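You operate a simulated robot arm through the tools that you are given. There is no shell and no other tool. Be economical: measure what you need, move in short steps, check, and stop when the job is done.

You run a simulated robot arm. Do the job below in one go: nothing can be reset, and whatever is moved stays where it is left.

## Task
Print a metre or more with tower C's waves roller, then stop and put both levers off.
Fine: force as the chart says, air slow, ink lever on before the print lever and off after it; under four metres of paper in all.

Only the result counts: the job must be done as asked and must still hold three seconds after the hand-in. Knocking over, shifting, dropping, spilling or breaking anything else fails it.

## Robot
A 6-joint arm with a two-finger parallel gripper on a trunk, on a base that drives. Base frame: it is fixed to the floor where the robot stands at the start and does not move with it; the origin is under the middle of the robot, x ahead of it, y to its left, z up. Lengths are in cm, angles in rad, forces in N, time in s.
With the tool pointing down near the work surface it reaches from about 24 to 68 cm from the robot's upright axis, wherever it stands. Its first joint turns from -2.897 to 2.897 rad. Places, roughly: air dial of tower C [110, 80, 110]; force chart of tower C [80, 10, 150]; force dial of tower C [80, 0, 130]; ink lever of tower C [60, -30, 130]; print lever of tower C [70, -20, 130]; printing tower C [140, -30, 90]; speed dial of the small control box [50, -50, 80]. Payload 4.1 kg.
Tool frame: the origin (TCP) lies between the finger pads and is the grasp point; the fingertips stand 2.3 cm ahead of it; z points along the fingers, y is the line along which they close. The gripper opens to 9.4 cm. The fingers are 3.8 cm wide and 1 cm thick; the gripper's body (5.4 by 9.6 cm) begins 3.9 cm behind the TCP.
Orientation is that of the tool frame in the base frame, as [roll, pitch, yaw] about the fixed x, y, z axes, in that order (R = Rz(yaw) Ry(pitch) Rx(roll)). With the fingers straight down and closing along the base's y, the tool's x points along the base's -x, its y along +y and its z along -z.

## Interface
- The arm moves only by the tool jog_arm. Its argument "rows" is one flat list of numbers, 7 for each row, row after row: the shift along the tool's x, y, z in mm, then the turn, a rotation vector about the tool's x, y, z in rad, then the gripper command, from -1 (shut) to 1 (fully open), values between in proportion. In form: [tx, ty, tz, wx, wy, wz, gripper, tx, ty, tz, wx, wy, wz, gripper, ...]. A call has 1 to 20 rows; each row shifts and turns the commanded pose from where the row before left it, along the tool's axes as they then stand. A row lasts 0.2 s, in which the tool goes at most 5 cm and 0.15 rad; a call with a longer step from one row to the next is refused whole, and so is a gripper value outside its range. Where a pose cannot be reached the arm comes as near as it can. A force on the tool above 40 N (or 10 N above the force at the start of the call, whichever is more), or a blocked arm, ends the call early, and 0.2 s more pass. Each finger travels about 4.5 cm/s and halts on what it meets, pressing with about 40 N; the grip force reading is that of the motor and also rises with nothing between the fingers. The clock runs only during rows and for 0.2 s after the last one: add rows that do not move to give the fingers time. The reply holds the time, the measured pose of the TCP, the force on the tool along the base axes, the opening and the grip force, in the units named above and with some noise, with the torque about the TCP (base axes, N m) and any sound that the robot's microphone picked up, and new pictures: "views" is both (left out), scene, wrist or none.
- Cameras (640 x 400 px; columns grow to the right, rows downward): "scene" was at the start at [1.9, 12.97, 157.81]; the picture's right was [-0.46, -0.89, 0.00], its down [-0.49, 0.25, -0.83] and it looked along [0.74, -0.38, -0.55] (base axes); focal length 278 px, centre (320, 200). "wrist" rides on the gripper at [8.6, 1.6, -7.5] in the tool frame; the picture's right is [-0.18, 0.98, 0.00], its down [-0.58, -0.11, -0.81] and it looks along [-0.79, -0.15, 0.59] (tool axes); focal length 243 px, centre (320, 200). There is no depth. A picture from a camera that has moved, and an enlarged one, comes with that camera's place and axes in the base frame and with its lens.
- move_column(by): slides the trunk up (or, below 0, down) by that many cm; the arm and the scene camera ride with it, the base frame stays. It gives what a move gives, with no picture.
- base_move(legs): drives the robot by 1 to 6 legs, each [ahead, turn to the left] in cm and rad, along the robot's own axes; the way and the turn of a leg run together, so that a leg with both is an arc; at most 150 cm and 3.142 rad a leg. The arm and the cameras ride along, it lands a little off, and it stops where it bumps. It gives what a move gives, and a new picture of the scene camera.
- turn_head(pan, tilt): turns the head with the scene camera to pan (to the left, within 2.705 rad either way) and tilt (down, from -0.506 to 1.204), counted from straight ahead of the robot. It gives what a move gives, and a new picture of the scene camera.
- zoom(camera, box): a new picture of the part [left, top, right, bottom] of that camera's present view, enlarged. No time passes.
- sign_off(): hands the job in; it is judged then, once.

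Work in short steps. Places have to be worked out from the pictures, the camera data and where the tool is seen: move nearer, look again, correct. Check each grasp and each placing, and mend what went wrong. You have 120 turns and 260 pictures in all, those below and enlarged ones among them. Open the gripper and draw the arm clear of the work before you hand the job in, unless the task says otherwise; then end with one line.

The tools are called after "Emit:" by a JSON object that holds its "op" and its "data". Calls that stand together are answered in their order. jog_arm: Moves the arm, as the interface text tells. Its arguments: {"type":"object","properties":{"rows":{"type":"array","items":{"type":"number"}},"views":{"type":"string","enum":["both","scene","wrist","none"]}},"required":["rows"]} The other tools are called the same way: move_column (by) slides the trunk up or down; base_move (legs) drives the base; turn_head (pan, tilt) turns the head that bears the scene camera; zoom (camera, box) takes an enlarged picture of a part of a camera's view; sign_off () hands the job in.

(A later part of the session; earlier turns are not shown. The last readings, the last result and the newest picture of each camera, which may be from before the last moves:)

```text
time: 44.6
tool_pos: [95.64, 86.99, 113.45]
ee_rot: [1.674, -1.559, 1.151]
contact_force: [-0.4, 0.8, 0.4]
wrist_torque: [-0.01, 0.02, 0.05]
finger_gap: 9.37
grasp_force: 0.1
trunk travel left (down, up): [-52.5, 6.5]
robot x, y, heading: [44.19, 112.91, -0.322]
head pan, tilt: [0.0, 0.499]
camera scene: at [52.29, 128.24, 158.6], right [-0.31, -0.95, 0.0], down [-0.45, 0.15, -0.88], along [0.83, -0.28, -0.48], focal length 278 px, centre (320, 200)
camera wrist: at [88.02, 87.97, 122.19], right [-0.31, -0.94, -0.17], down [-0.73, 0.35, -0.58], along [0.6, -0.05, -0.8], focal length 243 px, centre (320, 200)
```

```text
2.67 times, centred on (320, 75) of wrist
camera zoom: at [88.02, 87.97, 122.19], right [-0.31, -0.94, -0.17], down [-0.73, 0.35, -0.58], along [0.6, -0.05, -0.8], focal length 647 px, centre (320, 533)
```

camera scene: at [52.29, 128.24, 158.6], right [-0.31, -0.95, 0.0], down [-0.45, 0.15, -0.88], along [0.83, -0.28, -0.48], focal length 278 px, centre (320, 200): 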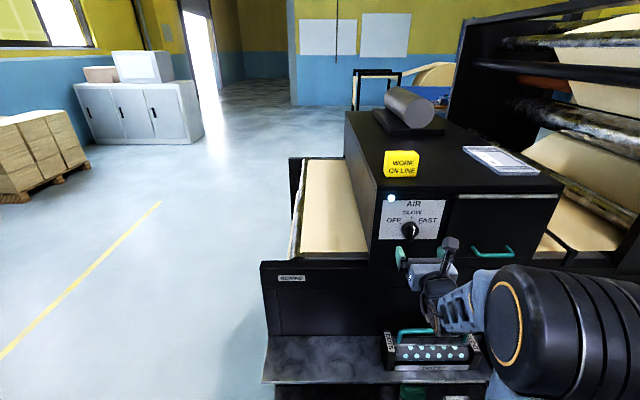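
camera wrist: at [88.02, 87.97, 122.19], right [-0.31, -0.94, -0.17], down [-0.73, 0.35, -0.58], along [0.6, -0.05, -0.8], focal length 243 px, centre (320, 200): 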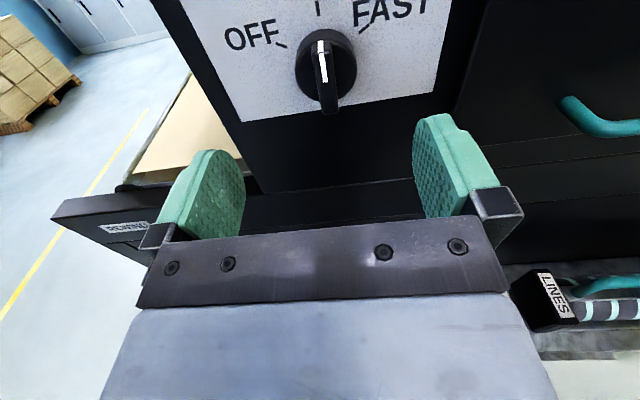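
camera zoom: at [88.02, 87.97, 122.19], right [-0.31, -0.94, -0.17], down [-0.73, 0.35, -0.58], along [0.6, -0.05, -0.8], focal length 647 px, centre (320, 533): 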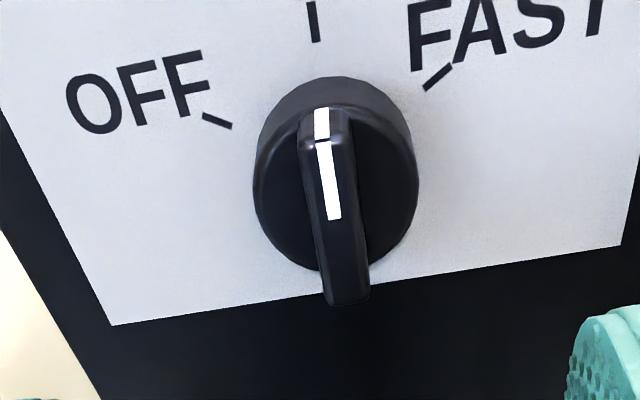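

Air is on SLOW, lamp lit. Now back to tower C: retract, drive back, along the press, and face the panel.

Emit:
{"op": "jog_arm", "data": {"rows": [0, 0, -40, 0, 0, 0, 1, 0, 0, -40, 0, 0, 0, 1, 0, 0, 0, 0, 0, 0, 1], "views": "none"}}

Emit:
{"op": "base_move", "data": {"legs": [[-20, 0], [0, -1.571], [101, 0], [0, 1.571], [19, 0]]}}

Emit:
{"op": "jog_arm", "data": {"rows": [0, 0, 0, 0, 0, 0, 1], "views": "wrist"}}

```text
time: 45.4
tool_pos: [87.95, 89.43, 113.51]
ee_rot: [1.633, -1.555, 1.191]
contact_force: [0.3, -0.3, 0.1]
wrist_torque: [-0.03, -0.01, -0.03]
finger_gap: 9.4
grasp_force: 0.1
trunk travel left (down, up): [-52.5, 6.5]
robot x, y, heading: [44.32, 112.91, -0.322]
head pan, tilt: [0.0, 0.499]
```

```text
time: 60.6
tool_pos: [53.72, -8.43, 113.41]
ee_rot: [1.702, -1.558, 1.1]
contact_force: [0.7, -0.2, -0.3]
wrist_torque: [-0.06, 0.03, 0.03]
finger_gap: 9.41
grasp_force: 0.0
trunk travel left (down, up): [-52.5, 6.5]
robot x, y, heading: [9.83, 15.78, -0.345]
head pan, tilt: [0.0, 0.499]
camera scene: at [18.78, 31.07, 158.6], right [-0.33, -0.94, 0.0], down [-0.45, 0.16, -0.88], along [0.83, -0.29, -0.48], focal length 278 px, centre (320, 200)
```

scene: 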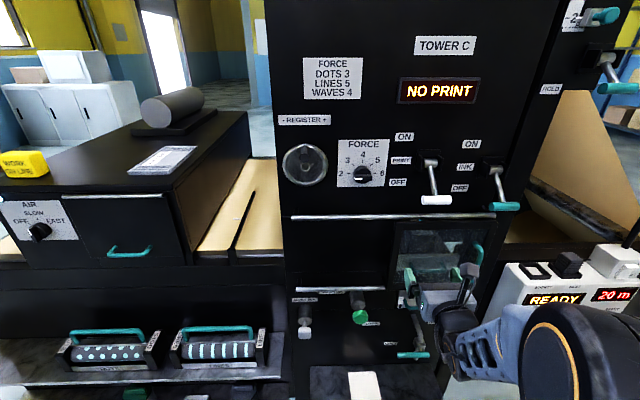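

```text
time: 61.0
tool_pos: [53.55, -8.38, 113.62]
ee_rot: [1.64, -1.557, 1.16]
contact_force: [0.6, -0.6, 0.1]
wrist_torque: [0.02, 0.03, 0.0]
finger_gap: 9.38
grasp_force: 0.1
trunk travel left (down, up): [-52.5, 6.5]
robot x, y, heading: [10.09, 15.77, -0.339]
head pan, tilt: [0.0, 0.499]
camera wrist: at [46.08, -7.34, 122.32], right [-0.33, -0.93, -0.17], down [-0.73, 0.36, -0.58], along [0.6, -0.07, -0.79], focal length 243 px, centre (320, 200)
```

wrist: 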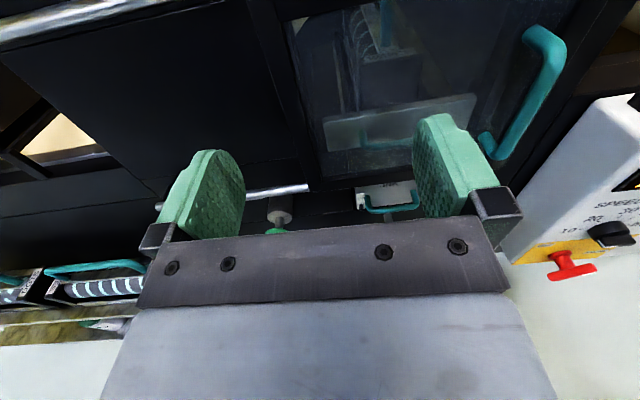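

Good position; the force dial estimate holds (78.8, -1.8, 129.3). I check through the window which roller is in the tower.

Emit:
{"op": "zoom", "data": {"camera": "wrist", "box": [280, 0, 560, 175]}}

Emit:
{"op": "zoom", "data": {"camera": "scene", "box": [280, 120, 540, 290]}}

Emit:
{"op": "zoom", "data": {"camera": "scene", "box": [480, 220, 640, 320]}}

```text
2.29 times, centred on (420, 88) of wrist
camera zoom: at [46.08, -7.34, 122.32], right [-0.33, -0.93, -0.17], down [-0.73, 0.36, -0.58], along [0.6, -0.07, -0.79], focal length 555 px, centre (91, 457)
```

zoom: 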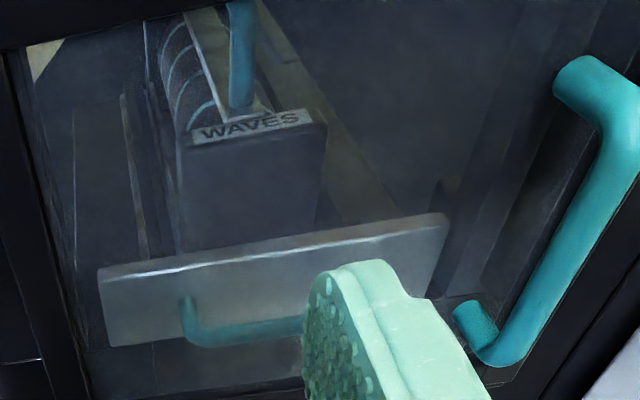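

```text
2.35 times, centred on (410, 205) of scene
camera zoom: at [18.72, 31.1, 158.6], right [-0.33, -0.94, 0.0], down [-0.45, 0.16, -0.88], along [0.83, -0.29, -0.48], focal length 654 px, centre (108, 188)
```

zoom: 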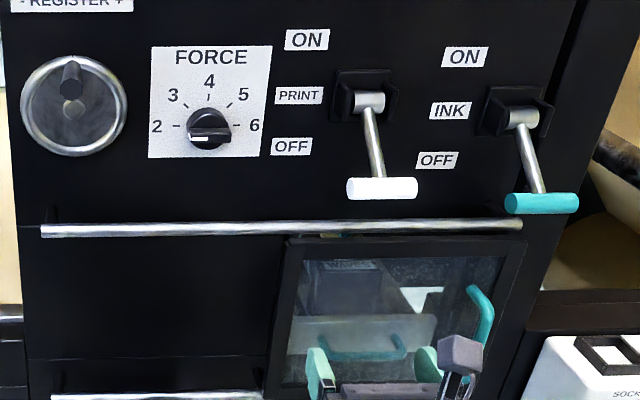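

```text
4.00 times, centred on (560, 270) of scene
camera zoom: at [18.72, 31.1, 158.6], right [-0.33, -0.94, 0.0], down [-0.45, 0.16, -0.88], along [0.83, -0.29, -0.48], focal length 1112 px, centre (-640, -80)
```

zoom: 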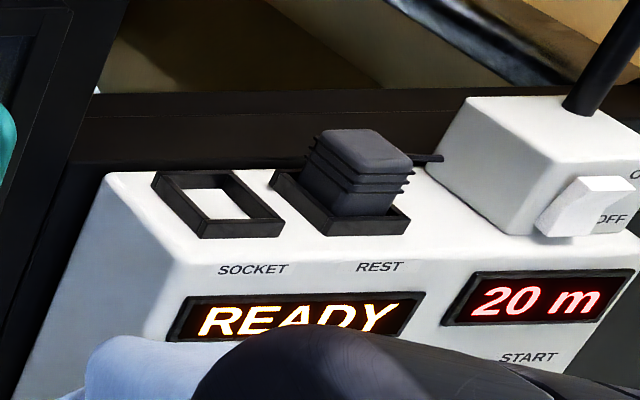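

WAVES is in the tower, so only force, levers and run remain. I turn the fingers by -1.5 rad (to leave room for the clockwise turn), then move left and up toward the force dial.

Emit:
{"op": "jog_arm", "data": {"rows": [0, 0, 0, 0, 0, -0.15, 1, 0, 0, 0, 0, 0, -0.15, 1, 0, 0, 0, 0, 0, -0.15, 1, 0, 0, 0, 0, 0, -0.15, 1, 0, 0, 0, 0, 0, -0.15, 1, 0, 0, 0, 0, 0, -0.15, 1, 0, 0, 0, 0, 0, -0.15, 1, 0, 0, 0, 0, 0, -0.15, 1, 0, 0, 0, 0, 0, -0.15, 1, 0, 0, 0, 0, 0, -0.15, 1, 35, 32, 0, 0, 0, 0, 1, 35, 32, 0, 0, 0, 0, 1, 35, 32, 0, 0, 0, 0, 1, 35, 32, 0, 0, 0, 0, 1, 10, 25, 0, 0, 0, 0, 1, 0, 0, 0, 0, 0, 0, 1]}}

```text
time: 64.4
tool_pos: [54.45, -1.94, 131.3]
ee_rot: [1.573, -0.061, 1.235]
contact_force: [0.9, -0.1, 0.4]
wrist_torque: [-0.02, -0.06, 0.03]
finger_gap: 9.4
grasp_force: 0.1
out of reach, approached as far as the arm can: row 12, 13, 14, 15
trunk travel left (down, up): [-52.5, 6.5]
robot x, y, heading: [10.19, 16.14, -0.346]
head pan, tilt: [0.0, 0.499]
camera scene: at [18.73, 31.09, 158.6], right [-0.33, -0.94, 0.0], down [-0.45, 0.16, -0.88], along [0.83, -0.29, -0.48], focal length 278 px, centre (320, 200)
camera wrist: at [50.19, 8.6, 133.49], right [-0.08, -0.23, 0.97], down [-0.95, -0.28, -0.14], along [0.3, -0.93, -0.2], focal length 243 px, centre (320, 200)
```

scene: 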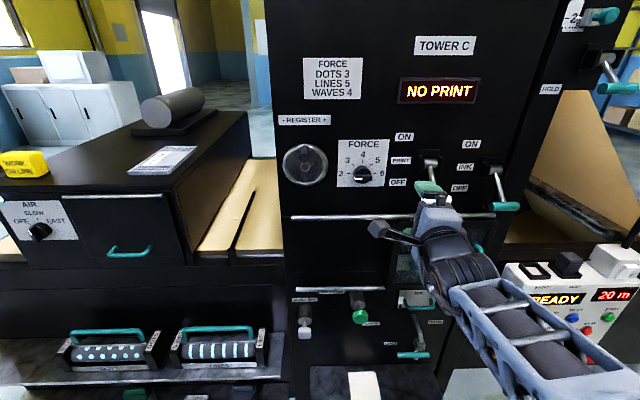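
wrist: 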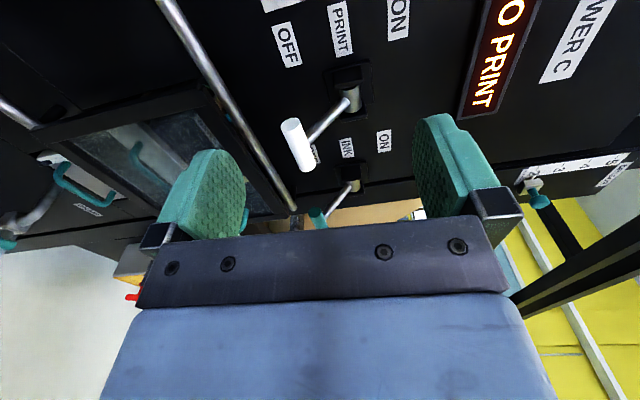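

The arm again stops short on the left. I shift the base about 11 cm left and 4 cm ahead, so the force dial sits slightly right of centre.

Emit:
{"op": "base_move", "data": {"legs": [[0, 1.2], [12, 0], [0, -1.18]]}}

Emit:
{"op": "jog_arm", "data": {"rows": [0, 0, 0, 0, 0, 0, 1], "views": "wrist"}}

```text
time: 71.6
tool_pos: [63.03, 9.17, 131.33]
ee_rot: [1.573, -0.06, 1.279]
contact_force: [-0.8, -0.1, -0.3]
wrist_torque: [0.01, -0.01, -0.02]
finger_gap: 9.38
grasp_force: 0.0
trunk travel left (down, up): [-52.5, 6.5]
robot x, y, heading: [18.0, 24.87, -0.295]
head pan, tilt: [0.0, 0.499]
camera scene: at [25.84, 40.51, 158.6], right [-0.29, -0.96, 0.0], down [-0.46, 0.14, -0.88], along [0.84, -0.26, -0.48], focal length 278 px, centre (320, 200)
```

scene: 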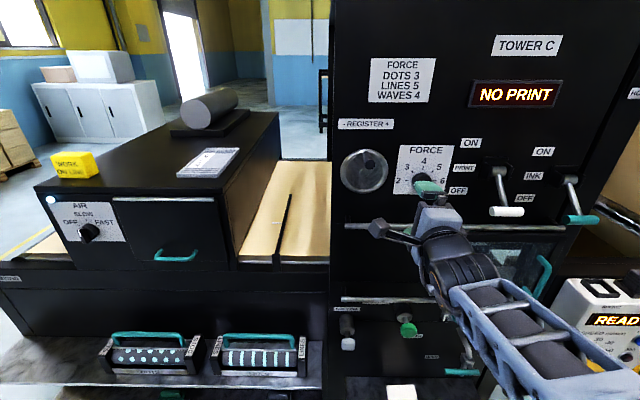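

```text
time: 72.0
tool_pos: [62.92, 9.12, 131.28]
ee_rot: [1.572, -0.058, 1.279]
contact_force: [0.0, 0.5, 0.1]
wrist_torque: [0.0, -0.03, -0.01]
finger_gap: 9.41
grasp_force: 0.1
trunk travel left (down, up): [-52.5, 6.5]
robot x, y, heading: [17.85, 25.02, -0.297]
head pan, tilt: [0.0, 0.499]
camera wrist: at [58.26, 19.44, 133.46], right [-0.07, -0.23, 0.97], down [-0.94, -0.32, -0.14], along [0.34, -0.92, -0.2], focal length 243 px, centre (320, 200)
```

wrist: 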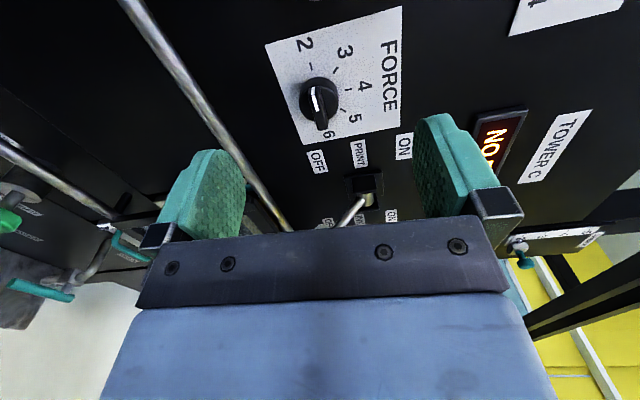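

The knob is about 18 cm ahead, 5.5 cm right and 2 cm below. I align and go 9 cm ahead.

Emit:
{"op": "jog_arm", "data": {"rows": [-28, -9, 20, 0, -0.03, 0, 1, -27, -9, 30, 0, 0, 0, 1, 0, 0, 40, 0, 0, 0, 1, 0, 0, 0, 0, 0, 0, 1]}}

```text
time: 73.0
tool_pos: [70.01, 1.06, 129.13]
ee_rot: [1.573, -0.058, 1.249]
contact_force: [-0.2, 1.2, -0.2]
wrist_torque: [-0.04, 0.03, -0.01]
finger_gap: 9.42
grasp_force: 0.0
trunk travel left (down, up): [-52.5, 6.5]
robot x, y, heading: [18.21, 24.99, -0.302]
head pan, tilt: [0.0, 0.499]
camera scene: at [25.86, 40.52, 158.6], right [-0.29, -0.96, 0.0], down [-0.46, 0.14, -0.88], along [0.84, -0.26, -0.48], focal length 278 px, centre (320, 200)
camera wrist: at [65.61, 11.62, 131.3], right [-0.07, -0.23, 0.97], down [-0.95, -0.29, -0.14], along [0.31, -0.93, -0.2], focal length 243 px, centre (320, 200)
```

scene: 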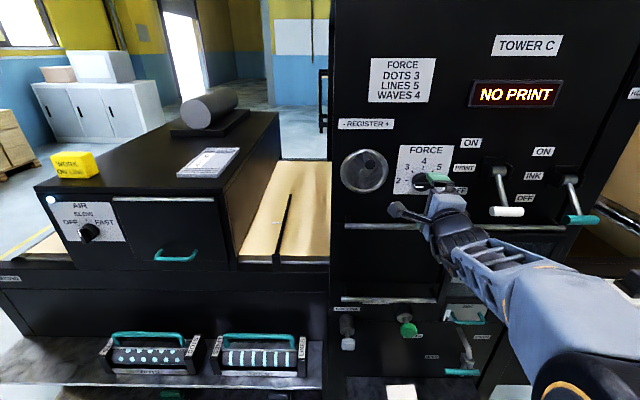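
wrist: 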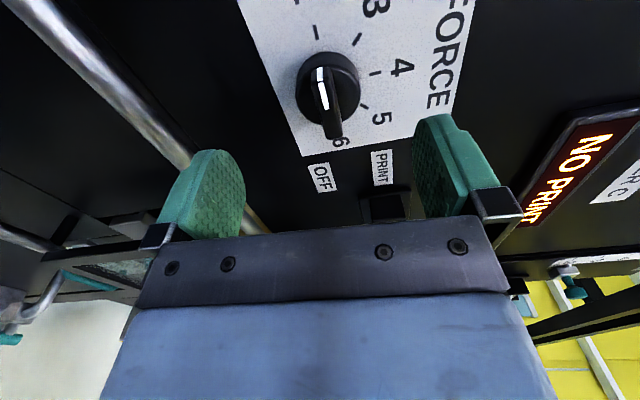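

I go another 3 cm ahead with a 5 mm shift right, then re-measure.

Emit:
{"op": "jog_arm", "data": {"rows": [-5, 2, 30, 0, 0, 0, 1, 0, 0, 0, 0, 0, 0, 1], "views": "wrist"}}

Emit:
{"op": "zoom", "data": {"camera": "scene", "box": [380, 130, 480, 230]}}

```text
time: 73.6
tool_pos: [72.64, -0.22, 129.39]
ee_rot: [1.577, -0.059, 1.251]
contact_force: [-0.4, -0.5, 0.7]
wrist_torque: [0.0, 0.02, -0.07]
finger_gap: 9.39
grasp_force: 0.1
trunk travel left (down, up): [-52.5, 6.5]
robot x, y, heading: [17.99, 25.31, -0.299]
head pan, tilt: [0.0, 0.499]
camera wrist: at [68.19, 10.21, 131.53], right [-0.07, -0.23, 0.97], down [-0.95, -0.29, -0.14], along [0.31, -0.93, -0.2], focal length 243 px, centre (320, 200)
```

wrist: 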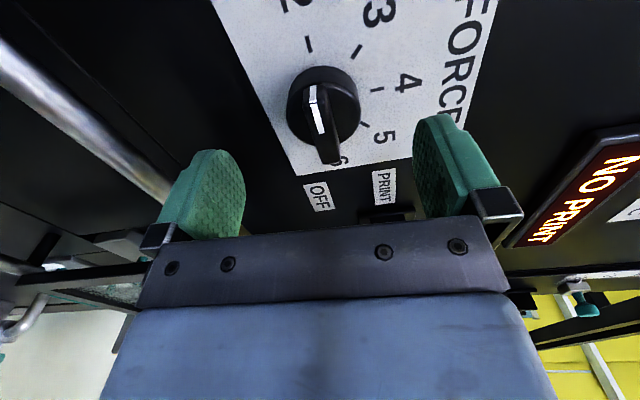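

```text
4.00 times, centred on (430, 180) of scene
camera zoom: at [25.85, 40.51, 158.6], right [-0.29, -0.96, 0.0], down [-0.46, 0.14, -0.88], along [0.84, -0.26, -0.48], focal length 1112 px, centre (-120, 280)
```

zoom: 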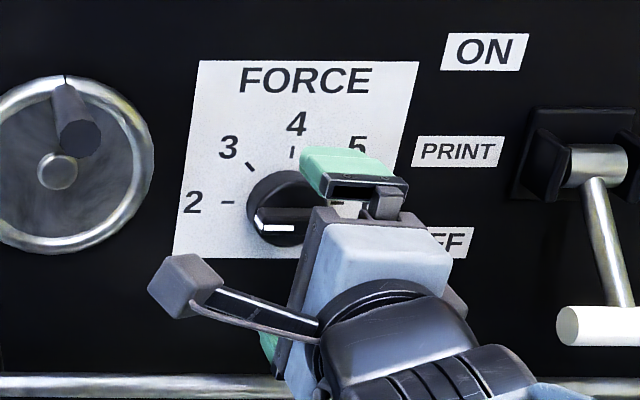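

Close now. I shift 3 mm back left, go 2.4 cm ahead, and compare with the air dial's grip picture.

Emit:
{"op": "jog_arm", "data": {"rows": [3, 2, 24, 0, 0, 0, 1, 0, 0, 0, 0, 0, 0, 1], "views": "wrist"}}

```text
time: 74.2
tool_pos: [74.92, -0.65, 129.61]
ee_rot: [1.576, -0.058, 1.25]
contact_force: [-0.1, 0.2, 0.0]
wrist_torque: [-0.03, -0.01, 0.01]
finger_gap: 9.4
grasp_force: 0.1
trunk travel left (down, up): [-52.5, 6.5]
robot x, y, heading: [17.86, 25.14, -0.293]
head pan, tilt: [0.0, 0.499]
camera wrist: at [70.49, 9.74, 131.75], right [-0.07, -0.23, 0.97], down [-0.95, -0.29, -0.14], along [0.31, -0.93, -0.2], focal length 243 px, centre (320, 200)
```

wrist: 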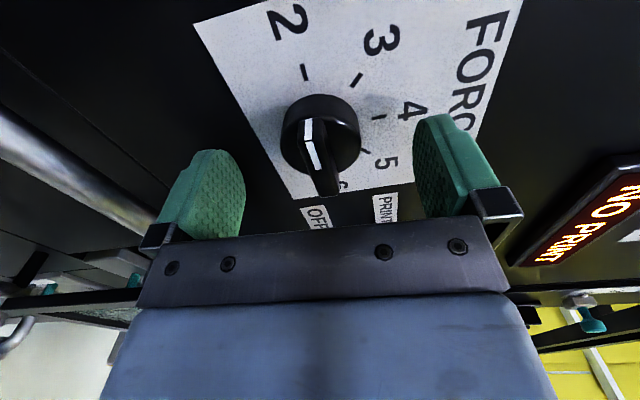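

It matches the grip picture of the air dial. I close on the knob.

Emit:
{"op": "jog_arm", "data": {"rows": [0, 0, 3, 0, 0, 0, 1, 0, 0, 0, 0, 0, 0, 0.3, 0, 0, 0, 0, 0, 0, -0.4, 0, 0, 0, 0, 0, 0, -1, 0, 0, 0, 0, 0, 0, -1, 0, 0, 0, 0, 0, 0, -1, 0, 0, 0, 0, 0, 0, -1, 0, 0, 0, 0, 0, 0, -1], "views": "wrist"}}

```text
time: 76.0
tool_pos: [75.2, -0.84, 129.43]
ee_rot: [1.576, -0.06, 1.25]
contact_force: [-0.2, 0.0, -0.8]
wrist_torque: [-0.02, -0.07, 0.03]
finger_gap: 4.44
grasp_force: 45.0
trunk travel left (down, up): [-52.5, 6.5]
robot x, y, heading: [18.01, 25.16, -0.297]
head pan, tilt: [0.0, 0.499]
camera wrist: at [70.75, 9.65, 131.73], right [-0.07, -0.23, 0.97], down [-0.95, -0.29, -0.14], along [0.31, -0.93, -0.2], focal length 243 px, centre (320, 200)
```

wrist: 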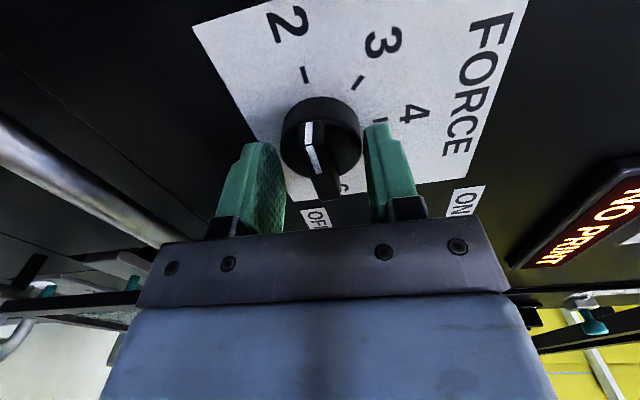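

Gripped at 4.44 cm. I turn clockwise 1.5 rad and look at the pointer.

Emit:
{"op": "jog_arm", "data": {"rows": [0, 0, 0, 0, 0, 0.15, -1, 0, 0, 0, 0, 0, 0.15, -1, 0, 0, 0, 0, 0, 0.15, -1, 0, 0, 0, 0, 0, 0.15, -1, 0, 0, 0, 0, 0, 0.15, -1, 0, 0, 0, 0, 0, 0.15, -1, 0, 0, 0, 0, 0, 0.15, -1, 0, 0, 0, 0, 0, 0.15, -1, 0, 0, 0, 0, 0, 0.15, -1, 0, 0, 0, 0, 0, 0.15, -1, 0, 0, 0, 0, 0, 0, -1], "views": "none"}}

Emit:
{"op": "zoom", "data": {"camera": "wrist", "box": [160, 0, 480, 200]}}

```text
time: 78.4
tool_pos: [75.11, -1.19, 129.84]
ee_rot: [1.217, -1.562, 1.602]
contact_force: [2.4, -18.0, 27.3]
wrist_torque: [-0.18, -0.53, -0.71]
finger_gap: 4.45
grasp_force: 45.2
trunk travel left (down, up): [-52.5, 6.5]
robot x, y, heading: [17.8, 25.14, -0.3]
head pan, tilt: [0.0, 0.499]
```

```text
2.00 times, centred on (320, 100) of wrist
camera zoom: at [67.45, -0.18, 138.46], right [-0.31, -0.93, -0.18], down [-0.73, 0.35, -0.58], along [0.61, -0.05, -0.79], focal length 485 px, centre (320, 400)
```

zoom: 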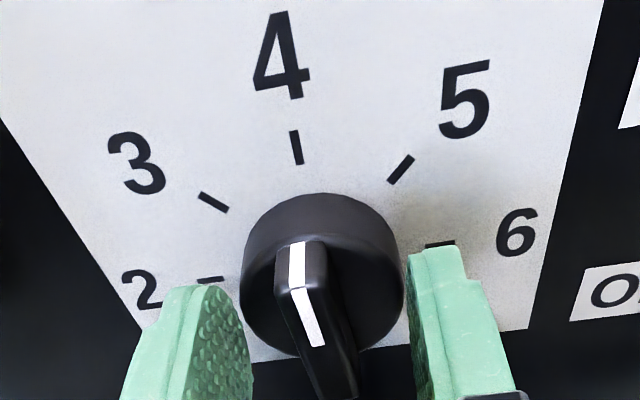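

The pointer line is parallel with the 4 tick. I release, back off and verify.

Emit:
{"op": "jog_arm", "data": {"rows": [0, 0, 0, 0, 0, 0, 0, 0, 0, 0, 0, 0, 0, 1, 0, 0, 0, 0, 0, 0, 1, 0, 0, 0, 0, 0, 0, 1, 0, 0, -40, 0, 0, 0, 1, 0, 0, -40, 0, 0, 0, 1, 0, 0, -40, 0, 0, 0, 1, 0, 0, 0, 0, 0, 0, 1]}}

Emit:
{"op": "zoom", "data": {"camera": "wrist", "box": [180, 0, 460, 175]}}

Emit:
{"op": "zoom", "data": {"camera": "scene", "box": [380, 130, 480, 230]}}

```text
time: 80.2
tool_pos: [63.73, 2.8, 129.58]
ee_rot: [1.91, -1.557, 0.911]
contact_force: [0.6, 0.5, -0.6]
wrist_torque: [-0.02, 0.0, -0.01]
finger_gap: 9.39
grasp_force: 0.1
trunk travel left (down, up): [-52.5, 6.5]
robot x, y, heading: [17.65, 24.9, -0.296]
head pan, tilt: [0.0, 0.499]
camera scene: at [25.82, 40.52, 158.6], right [-0.29, -0.96, 0.0], down [-0.46, 0.14, -0.88], along [0.84, -0.26, -0.48], focal length 278 px, centre (320, 200)
camera wrist: at [56.21, 3.8, 138.35], right [-0.31, -0.93, -0.17], down [-0.74, 0.35, -0.58], along [0.6, -0.05, -0.8], focal length 243 px, centre (320, 200)
```

scene: 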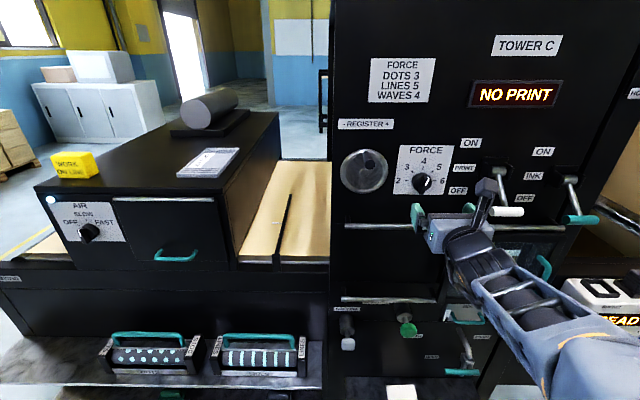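
wrist: 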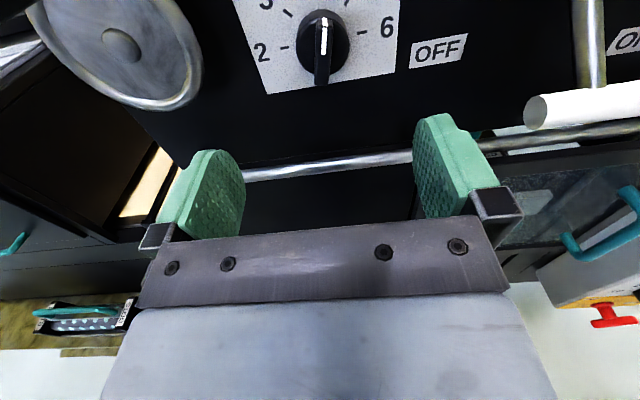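

```text
2.29 times, centred on (320, 88) of wrist
camera zoom: at [56.21, 3.8, 138.35], right [-0.31, -0.93, -0.17], down [-0.74, 0.35, -0.58], along [0.6, -0.05, -0.8], focal length 555 px, centre (320, 457)
```

zoom: 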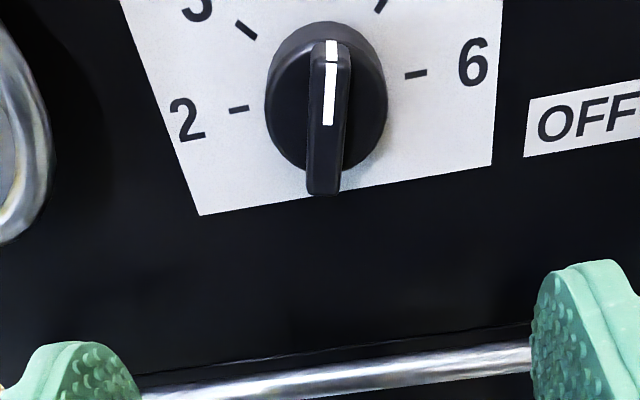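

```text
4.00 times, centred on (430, 180) of scene
camera zoom: at [25.82, 40.52, 158.6], right [-0.29, -0.96, 0.0], down [-0.46, 0.14, -0.88], along [0.84, -0.26, -0.48], focal length 1112 px, centre (-120, 280)
```

zoom: 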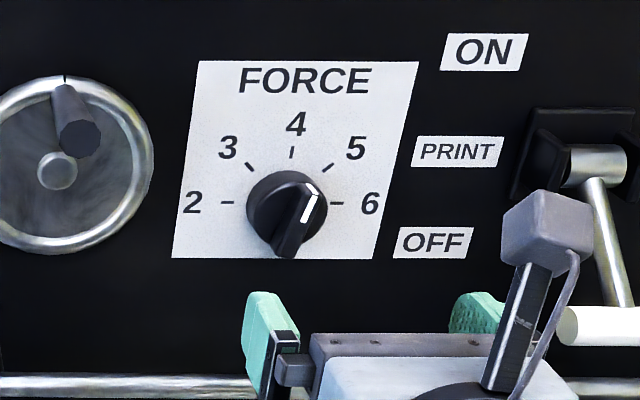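

After release the pointer looks over-turned by about 0.2 rad (towards 4.3) — the grip had been off-centre and the release dragged it. I regrip better centred (5 mm higher, 2 mm right) and turn back a little.

Emit:
{"op": "jog_arm", "data": {"rows": [5, 2, 40, 0, 0, 0, 1, 0, 0, 40, 0, 0, 0, 1, 0, 0, 40, 0, 0, 0, 1, 0, 0, 0, 0, 0, 0, 1, 0, 0, 0, 0, 0, 0, 0.4, 0, 0, 0, 0, 0, 0, 0.1, 0, 0, 0, 0, 0, 0, 0.1, 0, 0, 0, 0, 0, 0, 0.1], "views": "wrist"}}

Emit:
{"op": "zoom", "data": {"camera": "wrist", "box": [160, 0, 480, 200]}}

```text
time: 82.0
tool_pos: [75.08, -0.91, 130.03]
ee_rot: [1.899, -1.555, 0.924]
contact_force: [-0.4, 0.2, -0.3]
wrist_torque: [-0.07, 0.0, 0.01]
finger_gap: 5.17
grasp_force: 0.0
trunk travel left (down, up): [-52.5, 6.5]
robot x, y, heading: [17.87, 25.1, -0.298]
head pan, tilt: [0.0, 0.499]
camera wrist: at [67.51, 0.04, 138.78], right [-0.31, -0.93, -0.17], down [-0.74, 0.35, -0.58], along [0.6, -0.05, -0.8], focal length 243 px, centre (320, 200)
```

wrist: 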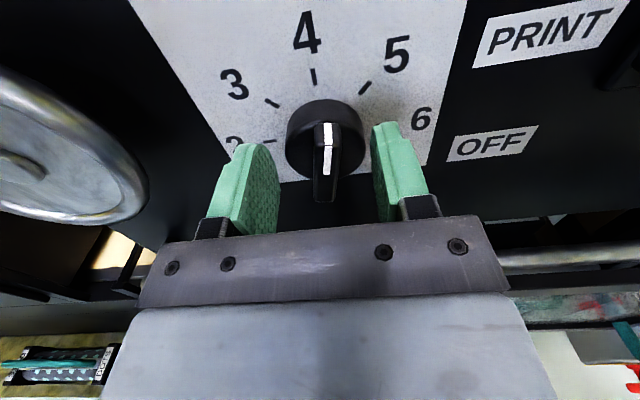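

```text
2.00 times, centred on (320, 100) of wrist
camera zoom: at [67.51, 0.04, 138.78], right [-0.31, -0.93, -0.17], down [-0.74, 0.35, -0.58], along [0.6, -0.05, -0.8], focal length 485 px, centre (320, 400)
```

zoom: 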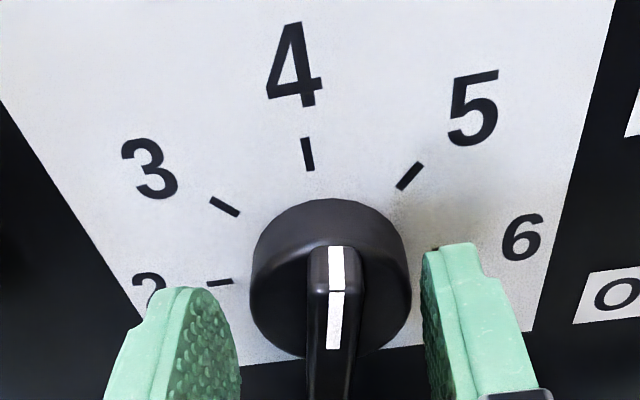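

Well centred with the fingers partly open; the bar is about 0.23 rad clockwise of the 4 tick. I close, turn back 0.23, open slightly and check.

Emit:
{"op": "jog_arm", "data": {"rows": [0, 0, 0, 0, 0, 0, -1, 0, 0, 0, 0, 0, 0, -1, 0, 0, 0, 0, 0, 0, -1, 0, 0, 0, 0, 0, -0.12, -1, 0, 0, 0, 0, 0, -0.11, -1, 0, 0, 0, 0, 0, 0, -1, 0, 0, 0, 0, 0, 0, -1], "views": "none"}}

Emit:
{"op": "zoom", "data": {"camera": "wrist", "box": [160, 0, 480, 200]}}

Emit:
{"op": "jog_arm", "data": {"rows": [0, 0, 0, 0, 0, 0, 0.05, 0, 0, 0, 0, 0, 0, 0.15, 0, 0, 0, 0, 0, 0, 0.3, 0, 0, 0, 0, 0, 0, 0.3], "views": "none"}}

Emit:
{"op": "zoom", "data": {"camera": "wrist", "box": [160, 0, 480, 200]}}

```text
time: 83.6
tool_pos: [75.02, -0.94, 130.06]
ee_rot: [1.584, -1.326, 1.238]
contact_force: [-9.8, 2.7, -2.3]
wrist_torque: [-0.41, -1.09, 0.77]
finger_gap: 1.28
grasp_force: 45.0
trunk travel left (down, up): [-52.5, 6.5]
robot x, y, heading: [18.03, 25.35, -0.299]
head pan, tilt: [0.0, 0.499]
```

```text
2.00 times, centred on (320, 100) of wrist
camera zoom: at [68.07, 1.91, 138.94], right [-0.31, -0.95, 0.06], down [-0.78, 0.22, -0.59], along [0.54, -0.23, -0.81], focal length 485 px, centre (320, 400)
```

zoom: 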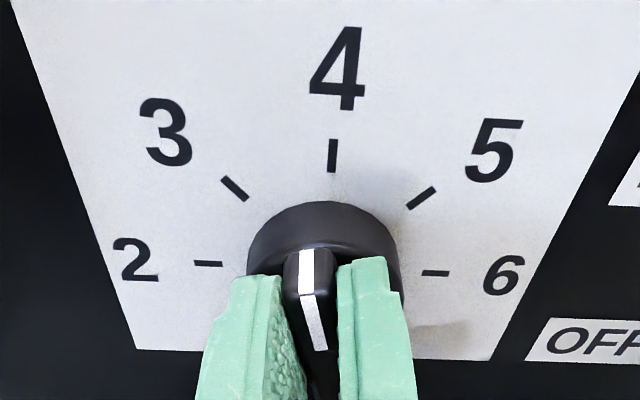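

```text
time: 84.6
tool_pos: [75.11, -0.93, 129.93]
ee_rot: [1.59, -1.327, 1.232]
contact_force: [-0.3, 0.1, 0.3]
wrist_torque: [-0.01, 0.01, -0.01]
finger_gap: 6.11
grasp_force: 0.1
trunk travel left (down, up): [-52.5, 6.5]
robot x, y, heading: [18.1, 25.17, -0.296]
head pan, tilt: [0.0, 0.499]
```

```text
2.00 times, centred on (320, 100) of wrist
camera zoom: at [68.29, 1.91, 138.86], right [-0.31, -0.95, 0.06], down [-0.78, 0.22, -0.59], along [0.54, -0.23, -0.81], focal length 485 px, centre (320, 400)
```

zoom: 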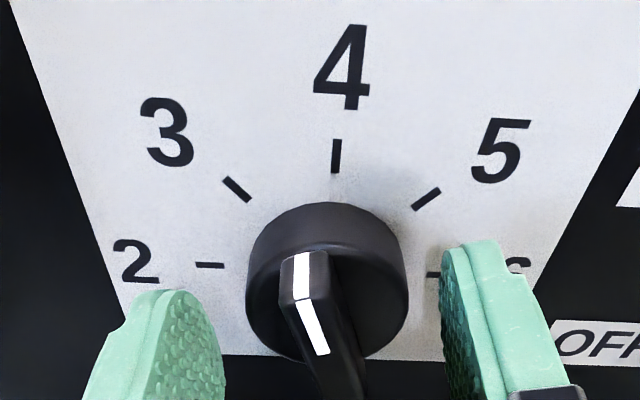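

The fingers slid onto the bar itself, which now sets its angle exactly: it stands 0.24 rad short of vertical. I close on the bar again and turn +0.24 so it stands upright at 4.

Emit:
{"op": "jog_arm", "data": {"rows": [0, 0, 0, 0, 0, 0, -0.5, 0, 0, 0, 0, 0, 0, -1, 0, 0, 0, 0, 0, 0, -1, 0, 0, 0, 0, 0, 0, -1, 0, 0, 0, 0, 0, 0.12, -1, 0, 0, 0, 0, 0, 0.12, -1, 0, 0, 0, 0, 0, 0, -1, 0, 0, 0, 0, 0, 0, -1], "views": "none"}}

Emit:
{"op": "jog_arm", "data": {"rows": [0, 0, 0, 0, 0, 0, -0.7, 0, 0, 0, 0, 0, 0, -0.3, 0, 0, 0, 0, 0, 0, 0.1, 0, 0, 0, 0, 0, 0, 0.5, 0, 0, 0, 0, 0, 0, 1, 0, 0, 0, 0, 0, 0, 1], "views": "none"}}

Emit:
{"op": "zoom", "data": {"camera": "wrist", "box": [160, 0, 480, 200]}}

Emit:
{"op": "zoom", "data": {"camera": "scene", "box": [380, 130, 480, 230]}}

```text
time: 86.4
tool_pos: [75.09, -1.08, 129.99]
ee_rot: [2.666, -1.568, 0.156]
contact_force: [1.3, -4.3, 6.0]
wrist_torque: [0.09, 0.19, -0.32]
finger_gap: 4.44
grasp_force: 45.1
trunk travel left (down, up): [-52.5, 6.5]
robot x, y, heading: [18.15, 24.77, -0.299]
head pan, tilt: [0.0, 0.499]
```

```text
time: 87.8
tool_pos: [75.19, -1.1, 130.06]
ee_rot: [2.557, -1.564, 0.263]
contact_force: [-0.2, -0.1, 0.3]
wrist_torque: [-0.03, 0.02, 0.03]
finger_gap: 9.38
grasp_force: 0.1
trunk travel left (down, up): [-52.5, 6.5]
robot x, y, heading: [18.2, 25.38, -0.295]
head pan, tilt: [0.0, 0.499]
```

```text
2.00 times, centred on (320, 100) of wrist
camera zoom: at [67.56, -0.18, 138.7], right [-0.31, -0.93, -0.18], down [-0.73, 0.36, -0.58], along [0.6, -0.05, -0.8], focal length 485 px, centre (320, 400)
```

zoom: 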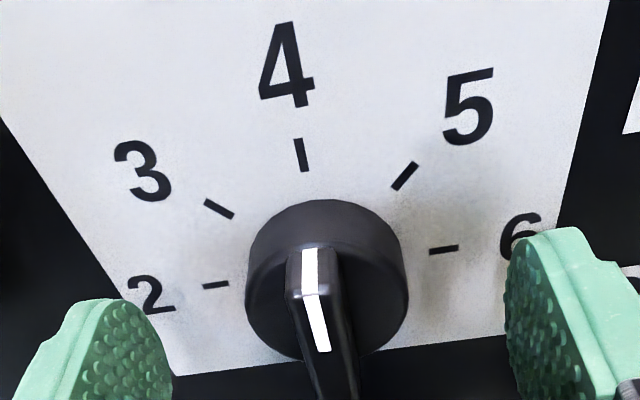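

```text
4.00 times, centred on (430, 180) of scene
camera zoom: at [25.84, 40.5, 158.6], right [-0.29, -0.96, 0.0], down [-0.46, 0.14, -0.88], along [0.84, -0.26, -0.48], focal length 1112 px, centre (-120, 280)
```

zoom: 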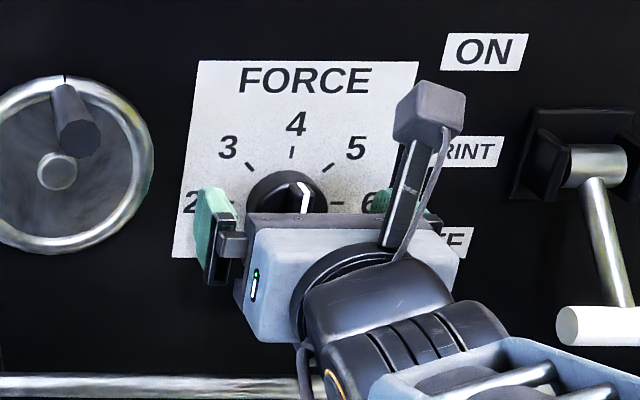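

In this view the pointer runs parallel to the 4 tick. I back off and verify from farther away.

Emit:
{"op": "jog_arm", "data": {"rows": [0, 0, -40, 0, 0, 0, 1, 0, 0, -40, 0, 0, 0, 1, 0, 0, -40, 0, 0, 0, 1, 0, 0, 0, 0, 0, 0, 1], "views": "none"}}

Emit:
{"op": "zoom", "data": {"camera": "wrist", "box": [230, 0, 430, 125]}}

Emit:
{"op": "zoom", "data": {"camera": "scene", "box": [380, 130, 480, 230]}}

```text
time: 88.8
tool_pos: [63.71, 2.93, 130.01]
ee_rot: [2.55, -1.567, 0.269]
contact_force: [-0.5, -1.1, 0.1]
wrist_torque: [-0.04, 0.01, 0.01]
finger_gap: 9.41
grasp_force: 0.0
trunk travel left (down, up): [-52.5, 6.5]
robot x, y, heading: [18.39, 25.18, -0.294]
head pan, tilt: [0.0, 0.499]
```

```text
3.20 times, centred on (330, 62) of wrist
camera zoom: at [56.06, 3.79, 138.76], right [-0.31, -0.93, -0.18], down [-0.73, 0.36, -0.58], along [0.6, -0.05, -0.8], focal length 776 px, centre (288, 640)
```

zoom: 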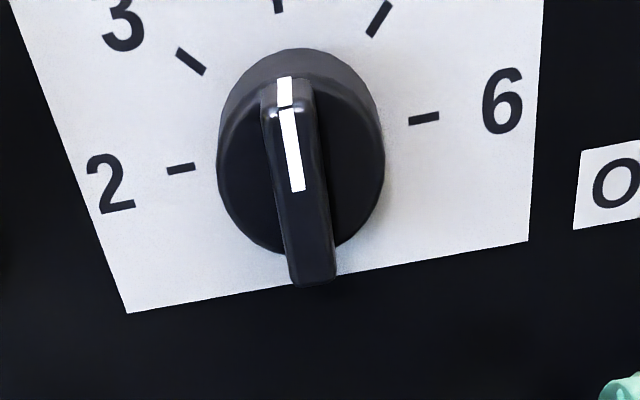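

```text
4.00 times, centred on (430, 180) of scene
camera zoom: at [25.82, 40.51, 158.6], right [-0.29, -0.96, 0.0], down [-0.46, 0.14, -0.88], along [0.84, -0.26, -0.48], focal length 1112 px, centre (-120, 280)
```

zoom: 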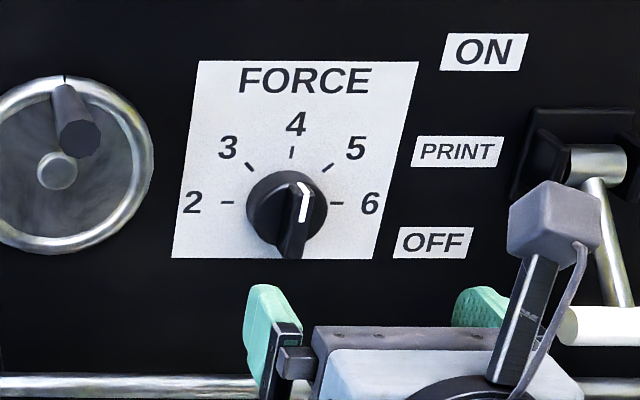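

Force is at 4. Next the levers, ink first. I close the fingers, retract and lower the tool, then shift the base about 14 cm right.

Emit:
{"op": "jog_arm", "data": {"rows": [0, 0, -45, 0, 0, 0, -1, 0, 0, -45, 0, 0, 0, -1, -45, 0, 0, 0, 0, 0, -1, -45, 0, 0, 0, 0, 0, -1, 0, 0, 0, 0, 0, 0, -1], "views": "none"}}

Emit:
{"op": "base_move", "data": {"legs": [[0, 1.35], [-14.5, 0], [0, -1.38]]}}

Emit:
{"op": "jog_arm", "data": {"rows": [0, 0, 0, 0, 0, 0, -1], "views": "wrist"}}

```text
time: 90.0
tool_pos: [57.37, 3.87, 122.82]
ee_rot: [2.598, -1.565, 0.222]
contact_force: [0.3, -0.3, -1.5]
wrist_torque: [0.03, 0.0, 0.0]
finger_gap: 0.0
grasp_force: 13.7
out of reach, approached as far as the arm can: row 3, 4
trunk travel left (down, up): [-52.5, 6.5]
robot x, y, heading: [17.86, 25.18, -0.294]
head pan, tilt: [0.0, 0.499]
```

```text
time: 98.1
tool_pos: [49.61, -10.09, 122.76]
ee_rot: [2.607, -1.565, 0.189]
contact_force: [-0.6, 0.7, 0.0]
wrist_torque: [-0.04, 0.02, 0.02]
finger_gap: 0.0
grasp_force: 40.2
trunk travel left (down, up): [-52.5, 6.5]
robot x, y, heading: [11.04, 11.89, -0.324]
head pan, tilt: [0.0, 0.499]
camera scene: at [19.13, 27.46, 158.6], right [-0.32, -0.95, 0.0], down [-0.45, 0.15, -0.88], along [0.83, -0.28, -0.48], focal length 278 px, centre (320, 200)
```

scene: 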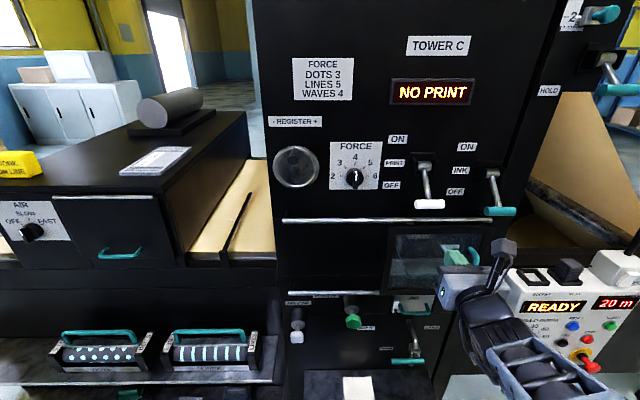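

```text
time: 98.5
tool_pos: [49.75, -10.1, 122.82]
ee_rot: [2.64, -1.566, 0.152]
contact_force: [-1.2, 0.8, 0.8]
wrist_torque: [-0.04, 0.01, -0.01]
finger_gap: 0.02
grasp_force: 39.9
trunk travel left (down, up): [-52.5, 6.5]
robot x, y, heading: [11.2, 12.64, -0.326]
head pan, tilt: [0.0, 0.499]
camera wrist: at [42.11, -9.03, 131.56], right [-0.34, -0.92, -0.18], down [-0.72, 0.38, -0.58], along [0.6, -0.06, -0.8], focal length 243 px, centre (320, 200)
```

wrist: 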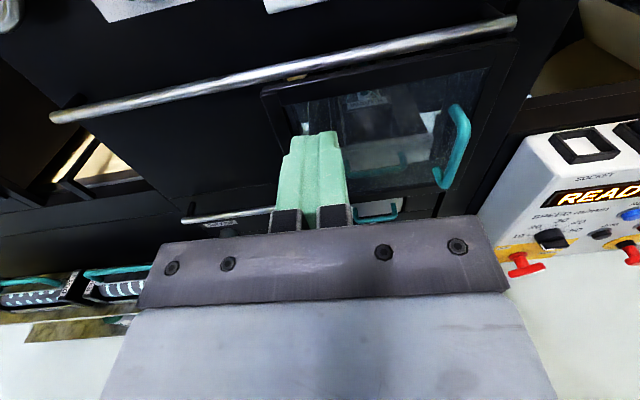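

Ink handle again ≈ (59.2, -31.2, 124.8). I move the closed fingers right 17 cm and down 2.5 cm, then part of the way ahead, and look.

Emit:
{"op": "jog_arm", "data": {"rows": [-8, 43, 0, 0, 0, 0, -1, -8, 43, 0, 0, 0, 0, -1, -8, 43, 0, 0, 0, 0, -1, 0, 41, 15, 0, 0, 0, -1, 0, 0, 45, 0, 0, 0, -1, 0, 0, 35, 0, 0, 0, -1, 0, 0, 0, 0, 0, 0, -1]}}

```text
time: 100.1
tool_pos: [52.44, -29.39, 120.15]
ee_rot: [2.659, -1.565, 0.135]
contact_force: [0.1, 0.1, -0.1]
wrist_torque: [0.02, 0.0, -0.01]
finger_gap: 0.0
grasp_force: 40.0
trunk travel left (down, up): [-52.5, 6.5]
robot x, y, heading: [10.62, 12.45, -0.323]
head pan, tilt: [0.0, 0.499]
camera scene: at [19.13, 27.44, 158.6], right [-0.32, -0.95, 0.0], down [-0.45, 0.15, -0.88], along [0.83, -0.28, -0.48], focal length 278 px, centre (320, 200)
camera wrist: at [44.92, -28.28, 129.0], right [-0.34, -0.92, -0.18], down [-0.72, 0.38, -0.58], along [0.6, -0.06, -0.8], focal length 243 px, centre (320, 200)
```

scene: 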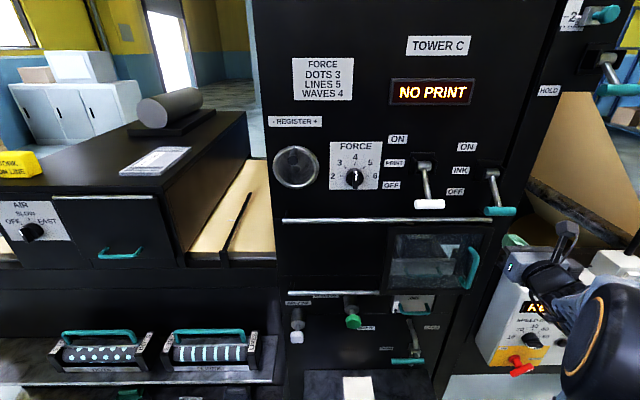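
wrist: 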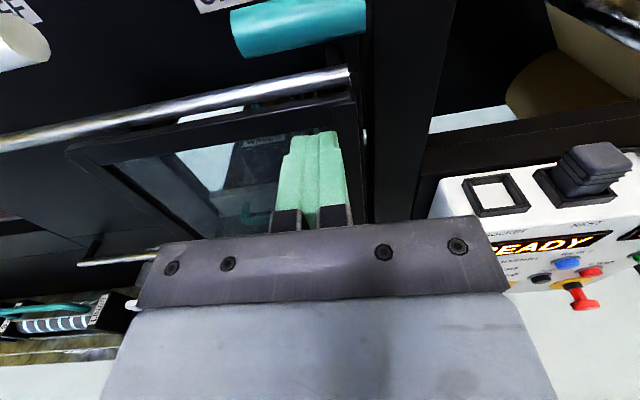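

The handle is right above the fingers' path, slightly left. I go ahead 5.6 cm beneath it.

Emit:
{"op": "jog_arm", "data": {"rows": [-4, -4, 30, 0, 0, 0, -1, 0, 0, 26, 0, 0, 0, -1, 0, 0, 0, 0, 0, 0, -1]}}

Emit:
{"op": "zoom", "data": {"camera": "scene", "box": [430, 130, 590, 280]}}

```text
time: 100.9
tool_pos: [57.96, -30.82, 119.97]
ee_rot: [2.644, -1.565, 0.149]
contact_force: [0.0, 0.7, 0.2]
wrist_torque: [0.0, 0.02, 0.0]
finger_gap: 0.0
grasp_force: 39.9
trunk travel left (down, up): [-52.5, 6.5]
robot x, y, heading: [10.94, 11.95, -0.324]
head pan, tilt: [0.0, 0.499]
camera scene: at [19.13, 27.46, 158.6], right [-0.32, -0.95, 0.0], down [-0.45, 0.15, -0.88], along [0.83, -0.28, -0.48], focal length 278 px, centre (320, 200)
camera wrist: at [50.44, -29.82, 128.66], right [-0.34, -0.92, -0.18], down [-0.72, 0.38, -0.58], along [0.6, -0.06, -0.8], focal length 243 px, centre (320, 200)
```

scene: 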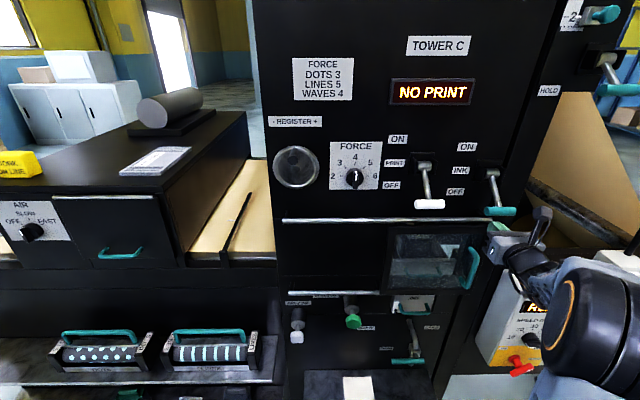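
wrist: 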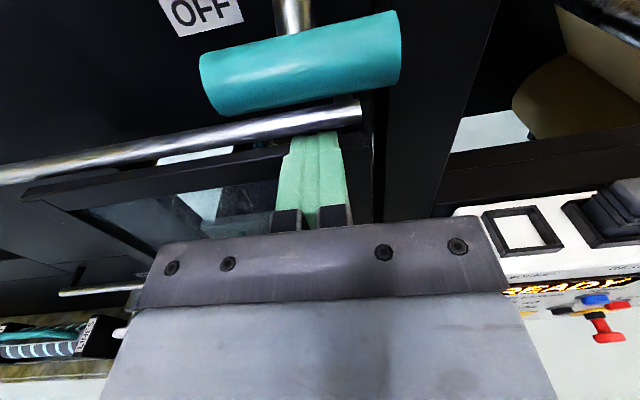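

```text
2.67 times, centred on (510, 205) of scene
camera zoom: at [19.13, 27.46, 158.6], right [-0.32, -0.95, 0.0], down [-0.45, 0.15, -0.88], along [0.83, -0.28, -0.48], focal length 741 px, centre (-187, 187)
```

zoom: 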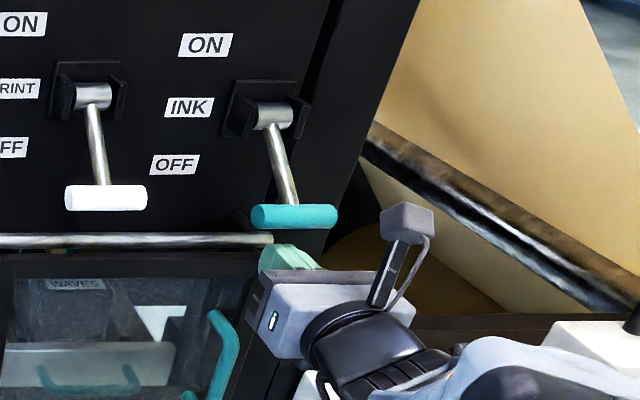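

The fingers are beneath the ink handle. I raise them 10 cm in small rows, watching force.

Emit:
{"op": "jog_arm", "data": {"rows": [15, 0, 0, 0, 0, 0, -1, 15, 0, 0, 0, 0, 0, -1, 15, 0, 0, 0, 0, 0, -1, 15, 0, 0, 0, 0, 0, -1, 15, 0, 0, 0, 0, 0, -1, 15, 0, 0, 0, 0, 0, -1, 15, 0, 0, 0, 0, 0, -1, 0, 0, 0, 0, 0, 0, -1]}}

Emit:
{"op": "zoom", "data": {"camera": "scene", "box": [430, 100, 590, 250]}}

```text
time: 101.7
tool_pos: [58.06, -31.05, 122.27]
ee_rot: [-3.016, -1.539, -0.479]
contact_force: [-2.9, 2.9, -14.1]
wrist_torque: [-0.14, 0.06, -0.07]
finger_gap: 0.0
grasp_force: 39.6
trunk travel left (down, up): [-52.5, 6.5]
robot x, y, heading: [11.2, 12.29, -0.322]
head pan, tilt: [0.0, 0.499]
stopped in row 3: the force on the tool passed its limit at 61 N (the readings are from after the stop); the commanded pose is now the measured one
camera scene: at [19.3, 27.37, 158.6], right [-0.32, -0.95, 0.0], down [-0.45, 0.15, -0.88], along [0.83, -0.28, -0.48], focal length 278 px, centre (320, 200)
camera wrist: at [50.76, -30.0, 131.22], right [-0.34, -0.92, -0.19], down [-0.74, 0.39, -0.55], along [0.58, -0.05, -0.81], focal length 243 px, centre (320, 200)
```

scene: 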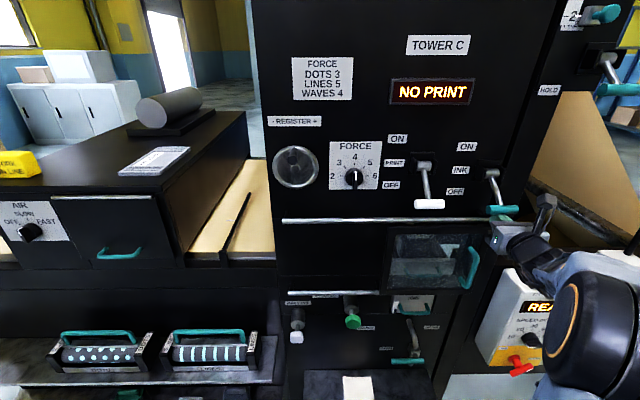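
wrist: 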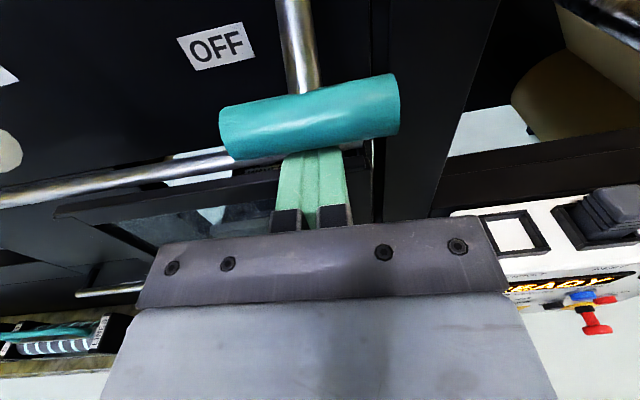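

```text
2.67 times, centred on (510, 175) of scene
camera zoom: at [19.3, 27.37, 158.6], right [-0.32, -0.95, 0.0], down [-0.45, 0.15, -0.88], along [0.83, -0.28, -0.48], focal length 741 px, centre (-187, 267)
```

zoom: 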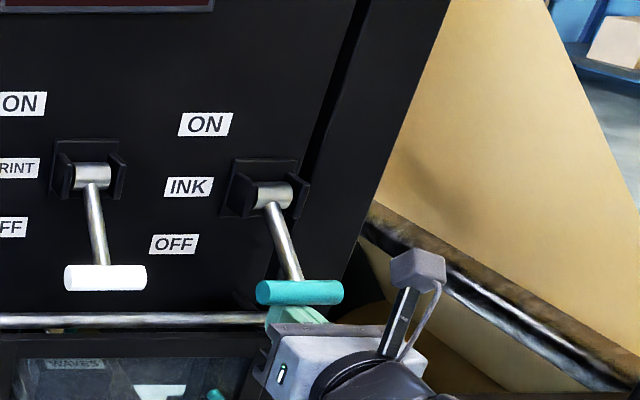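

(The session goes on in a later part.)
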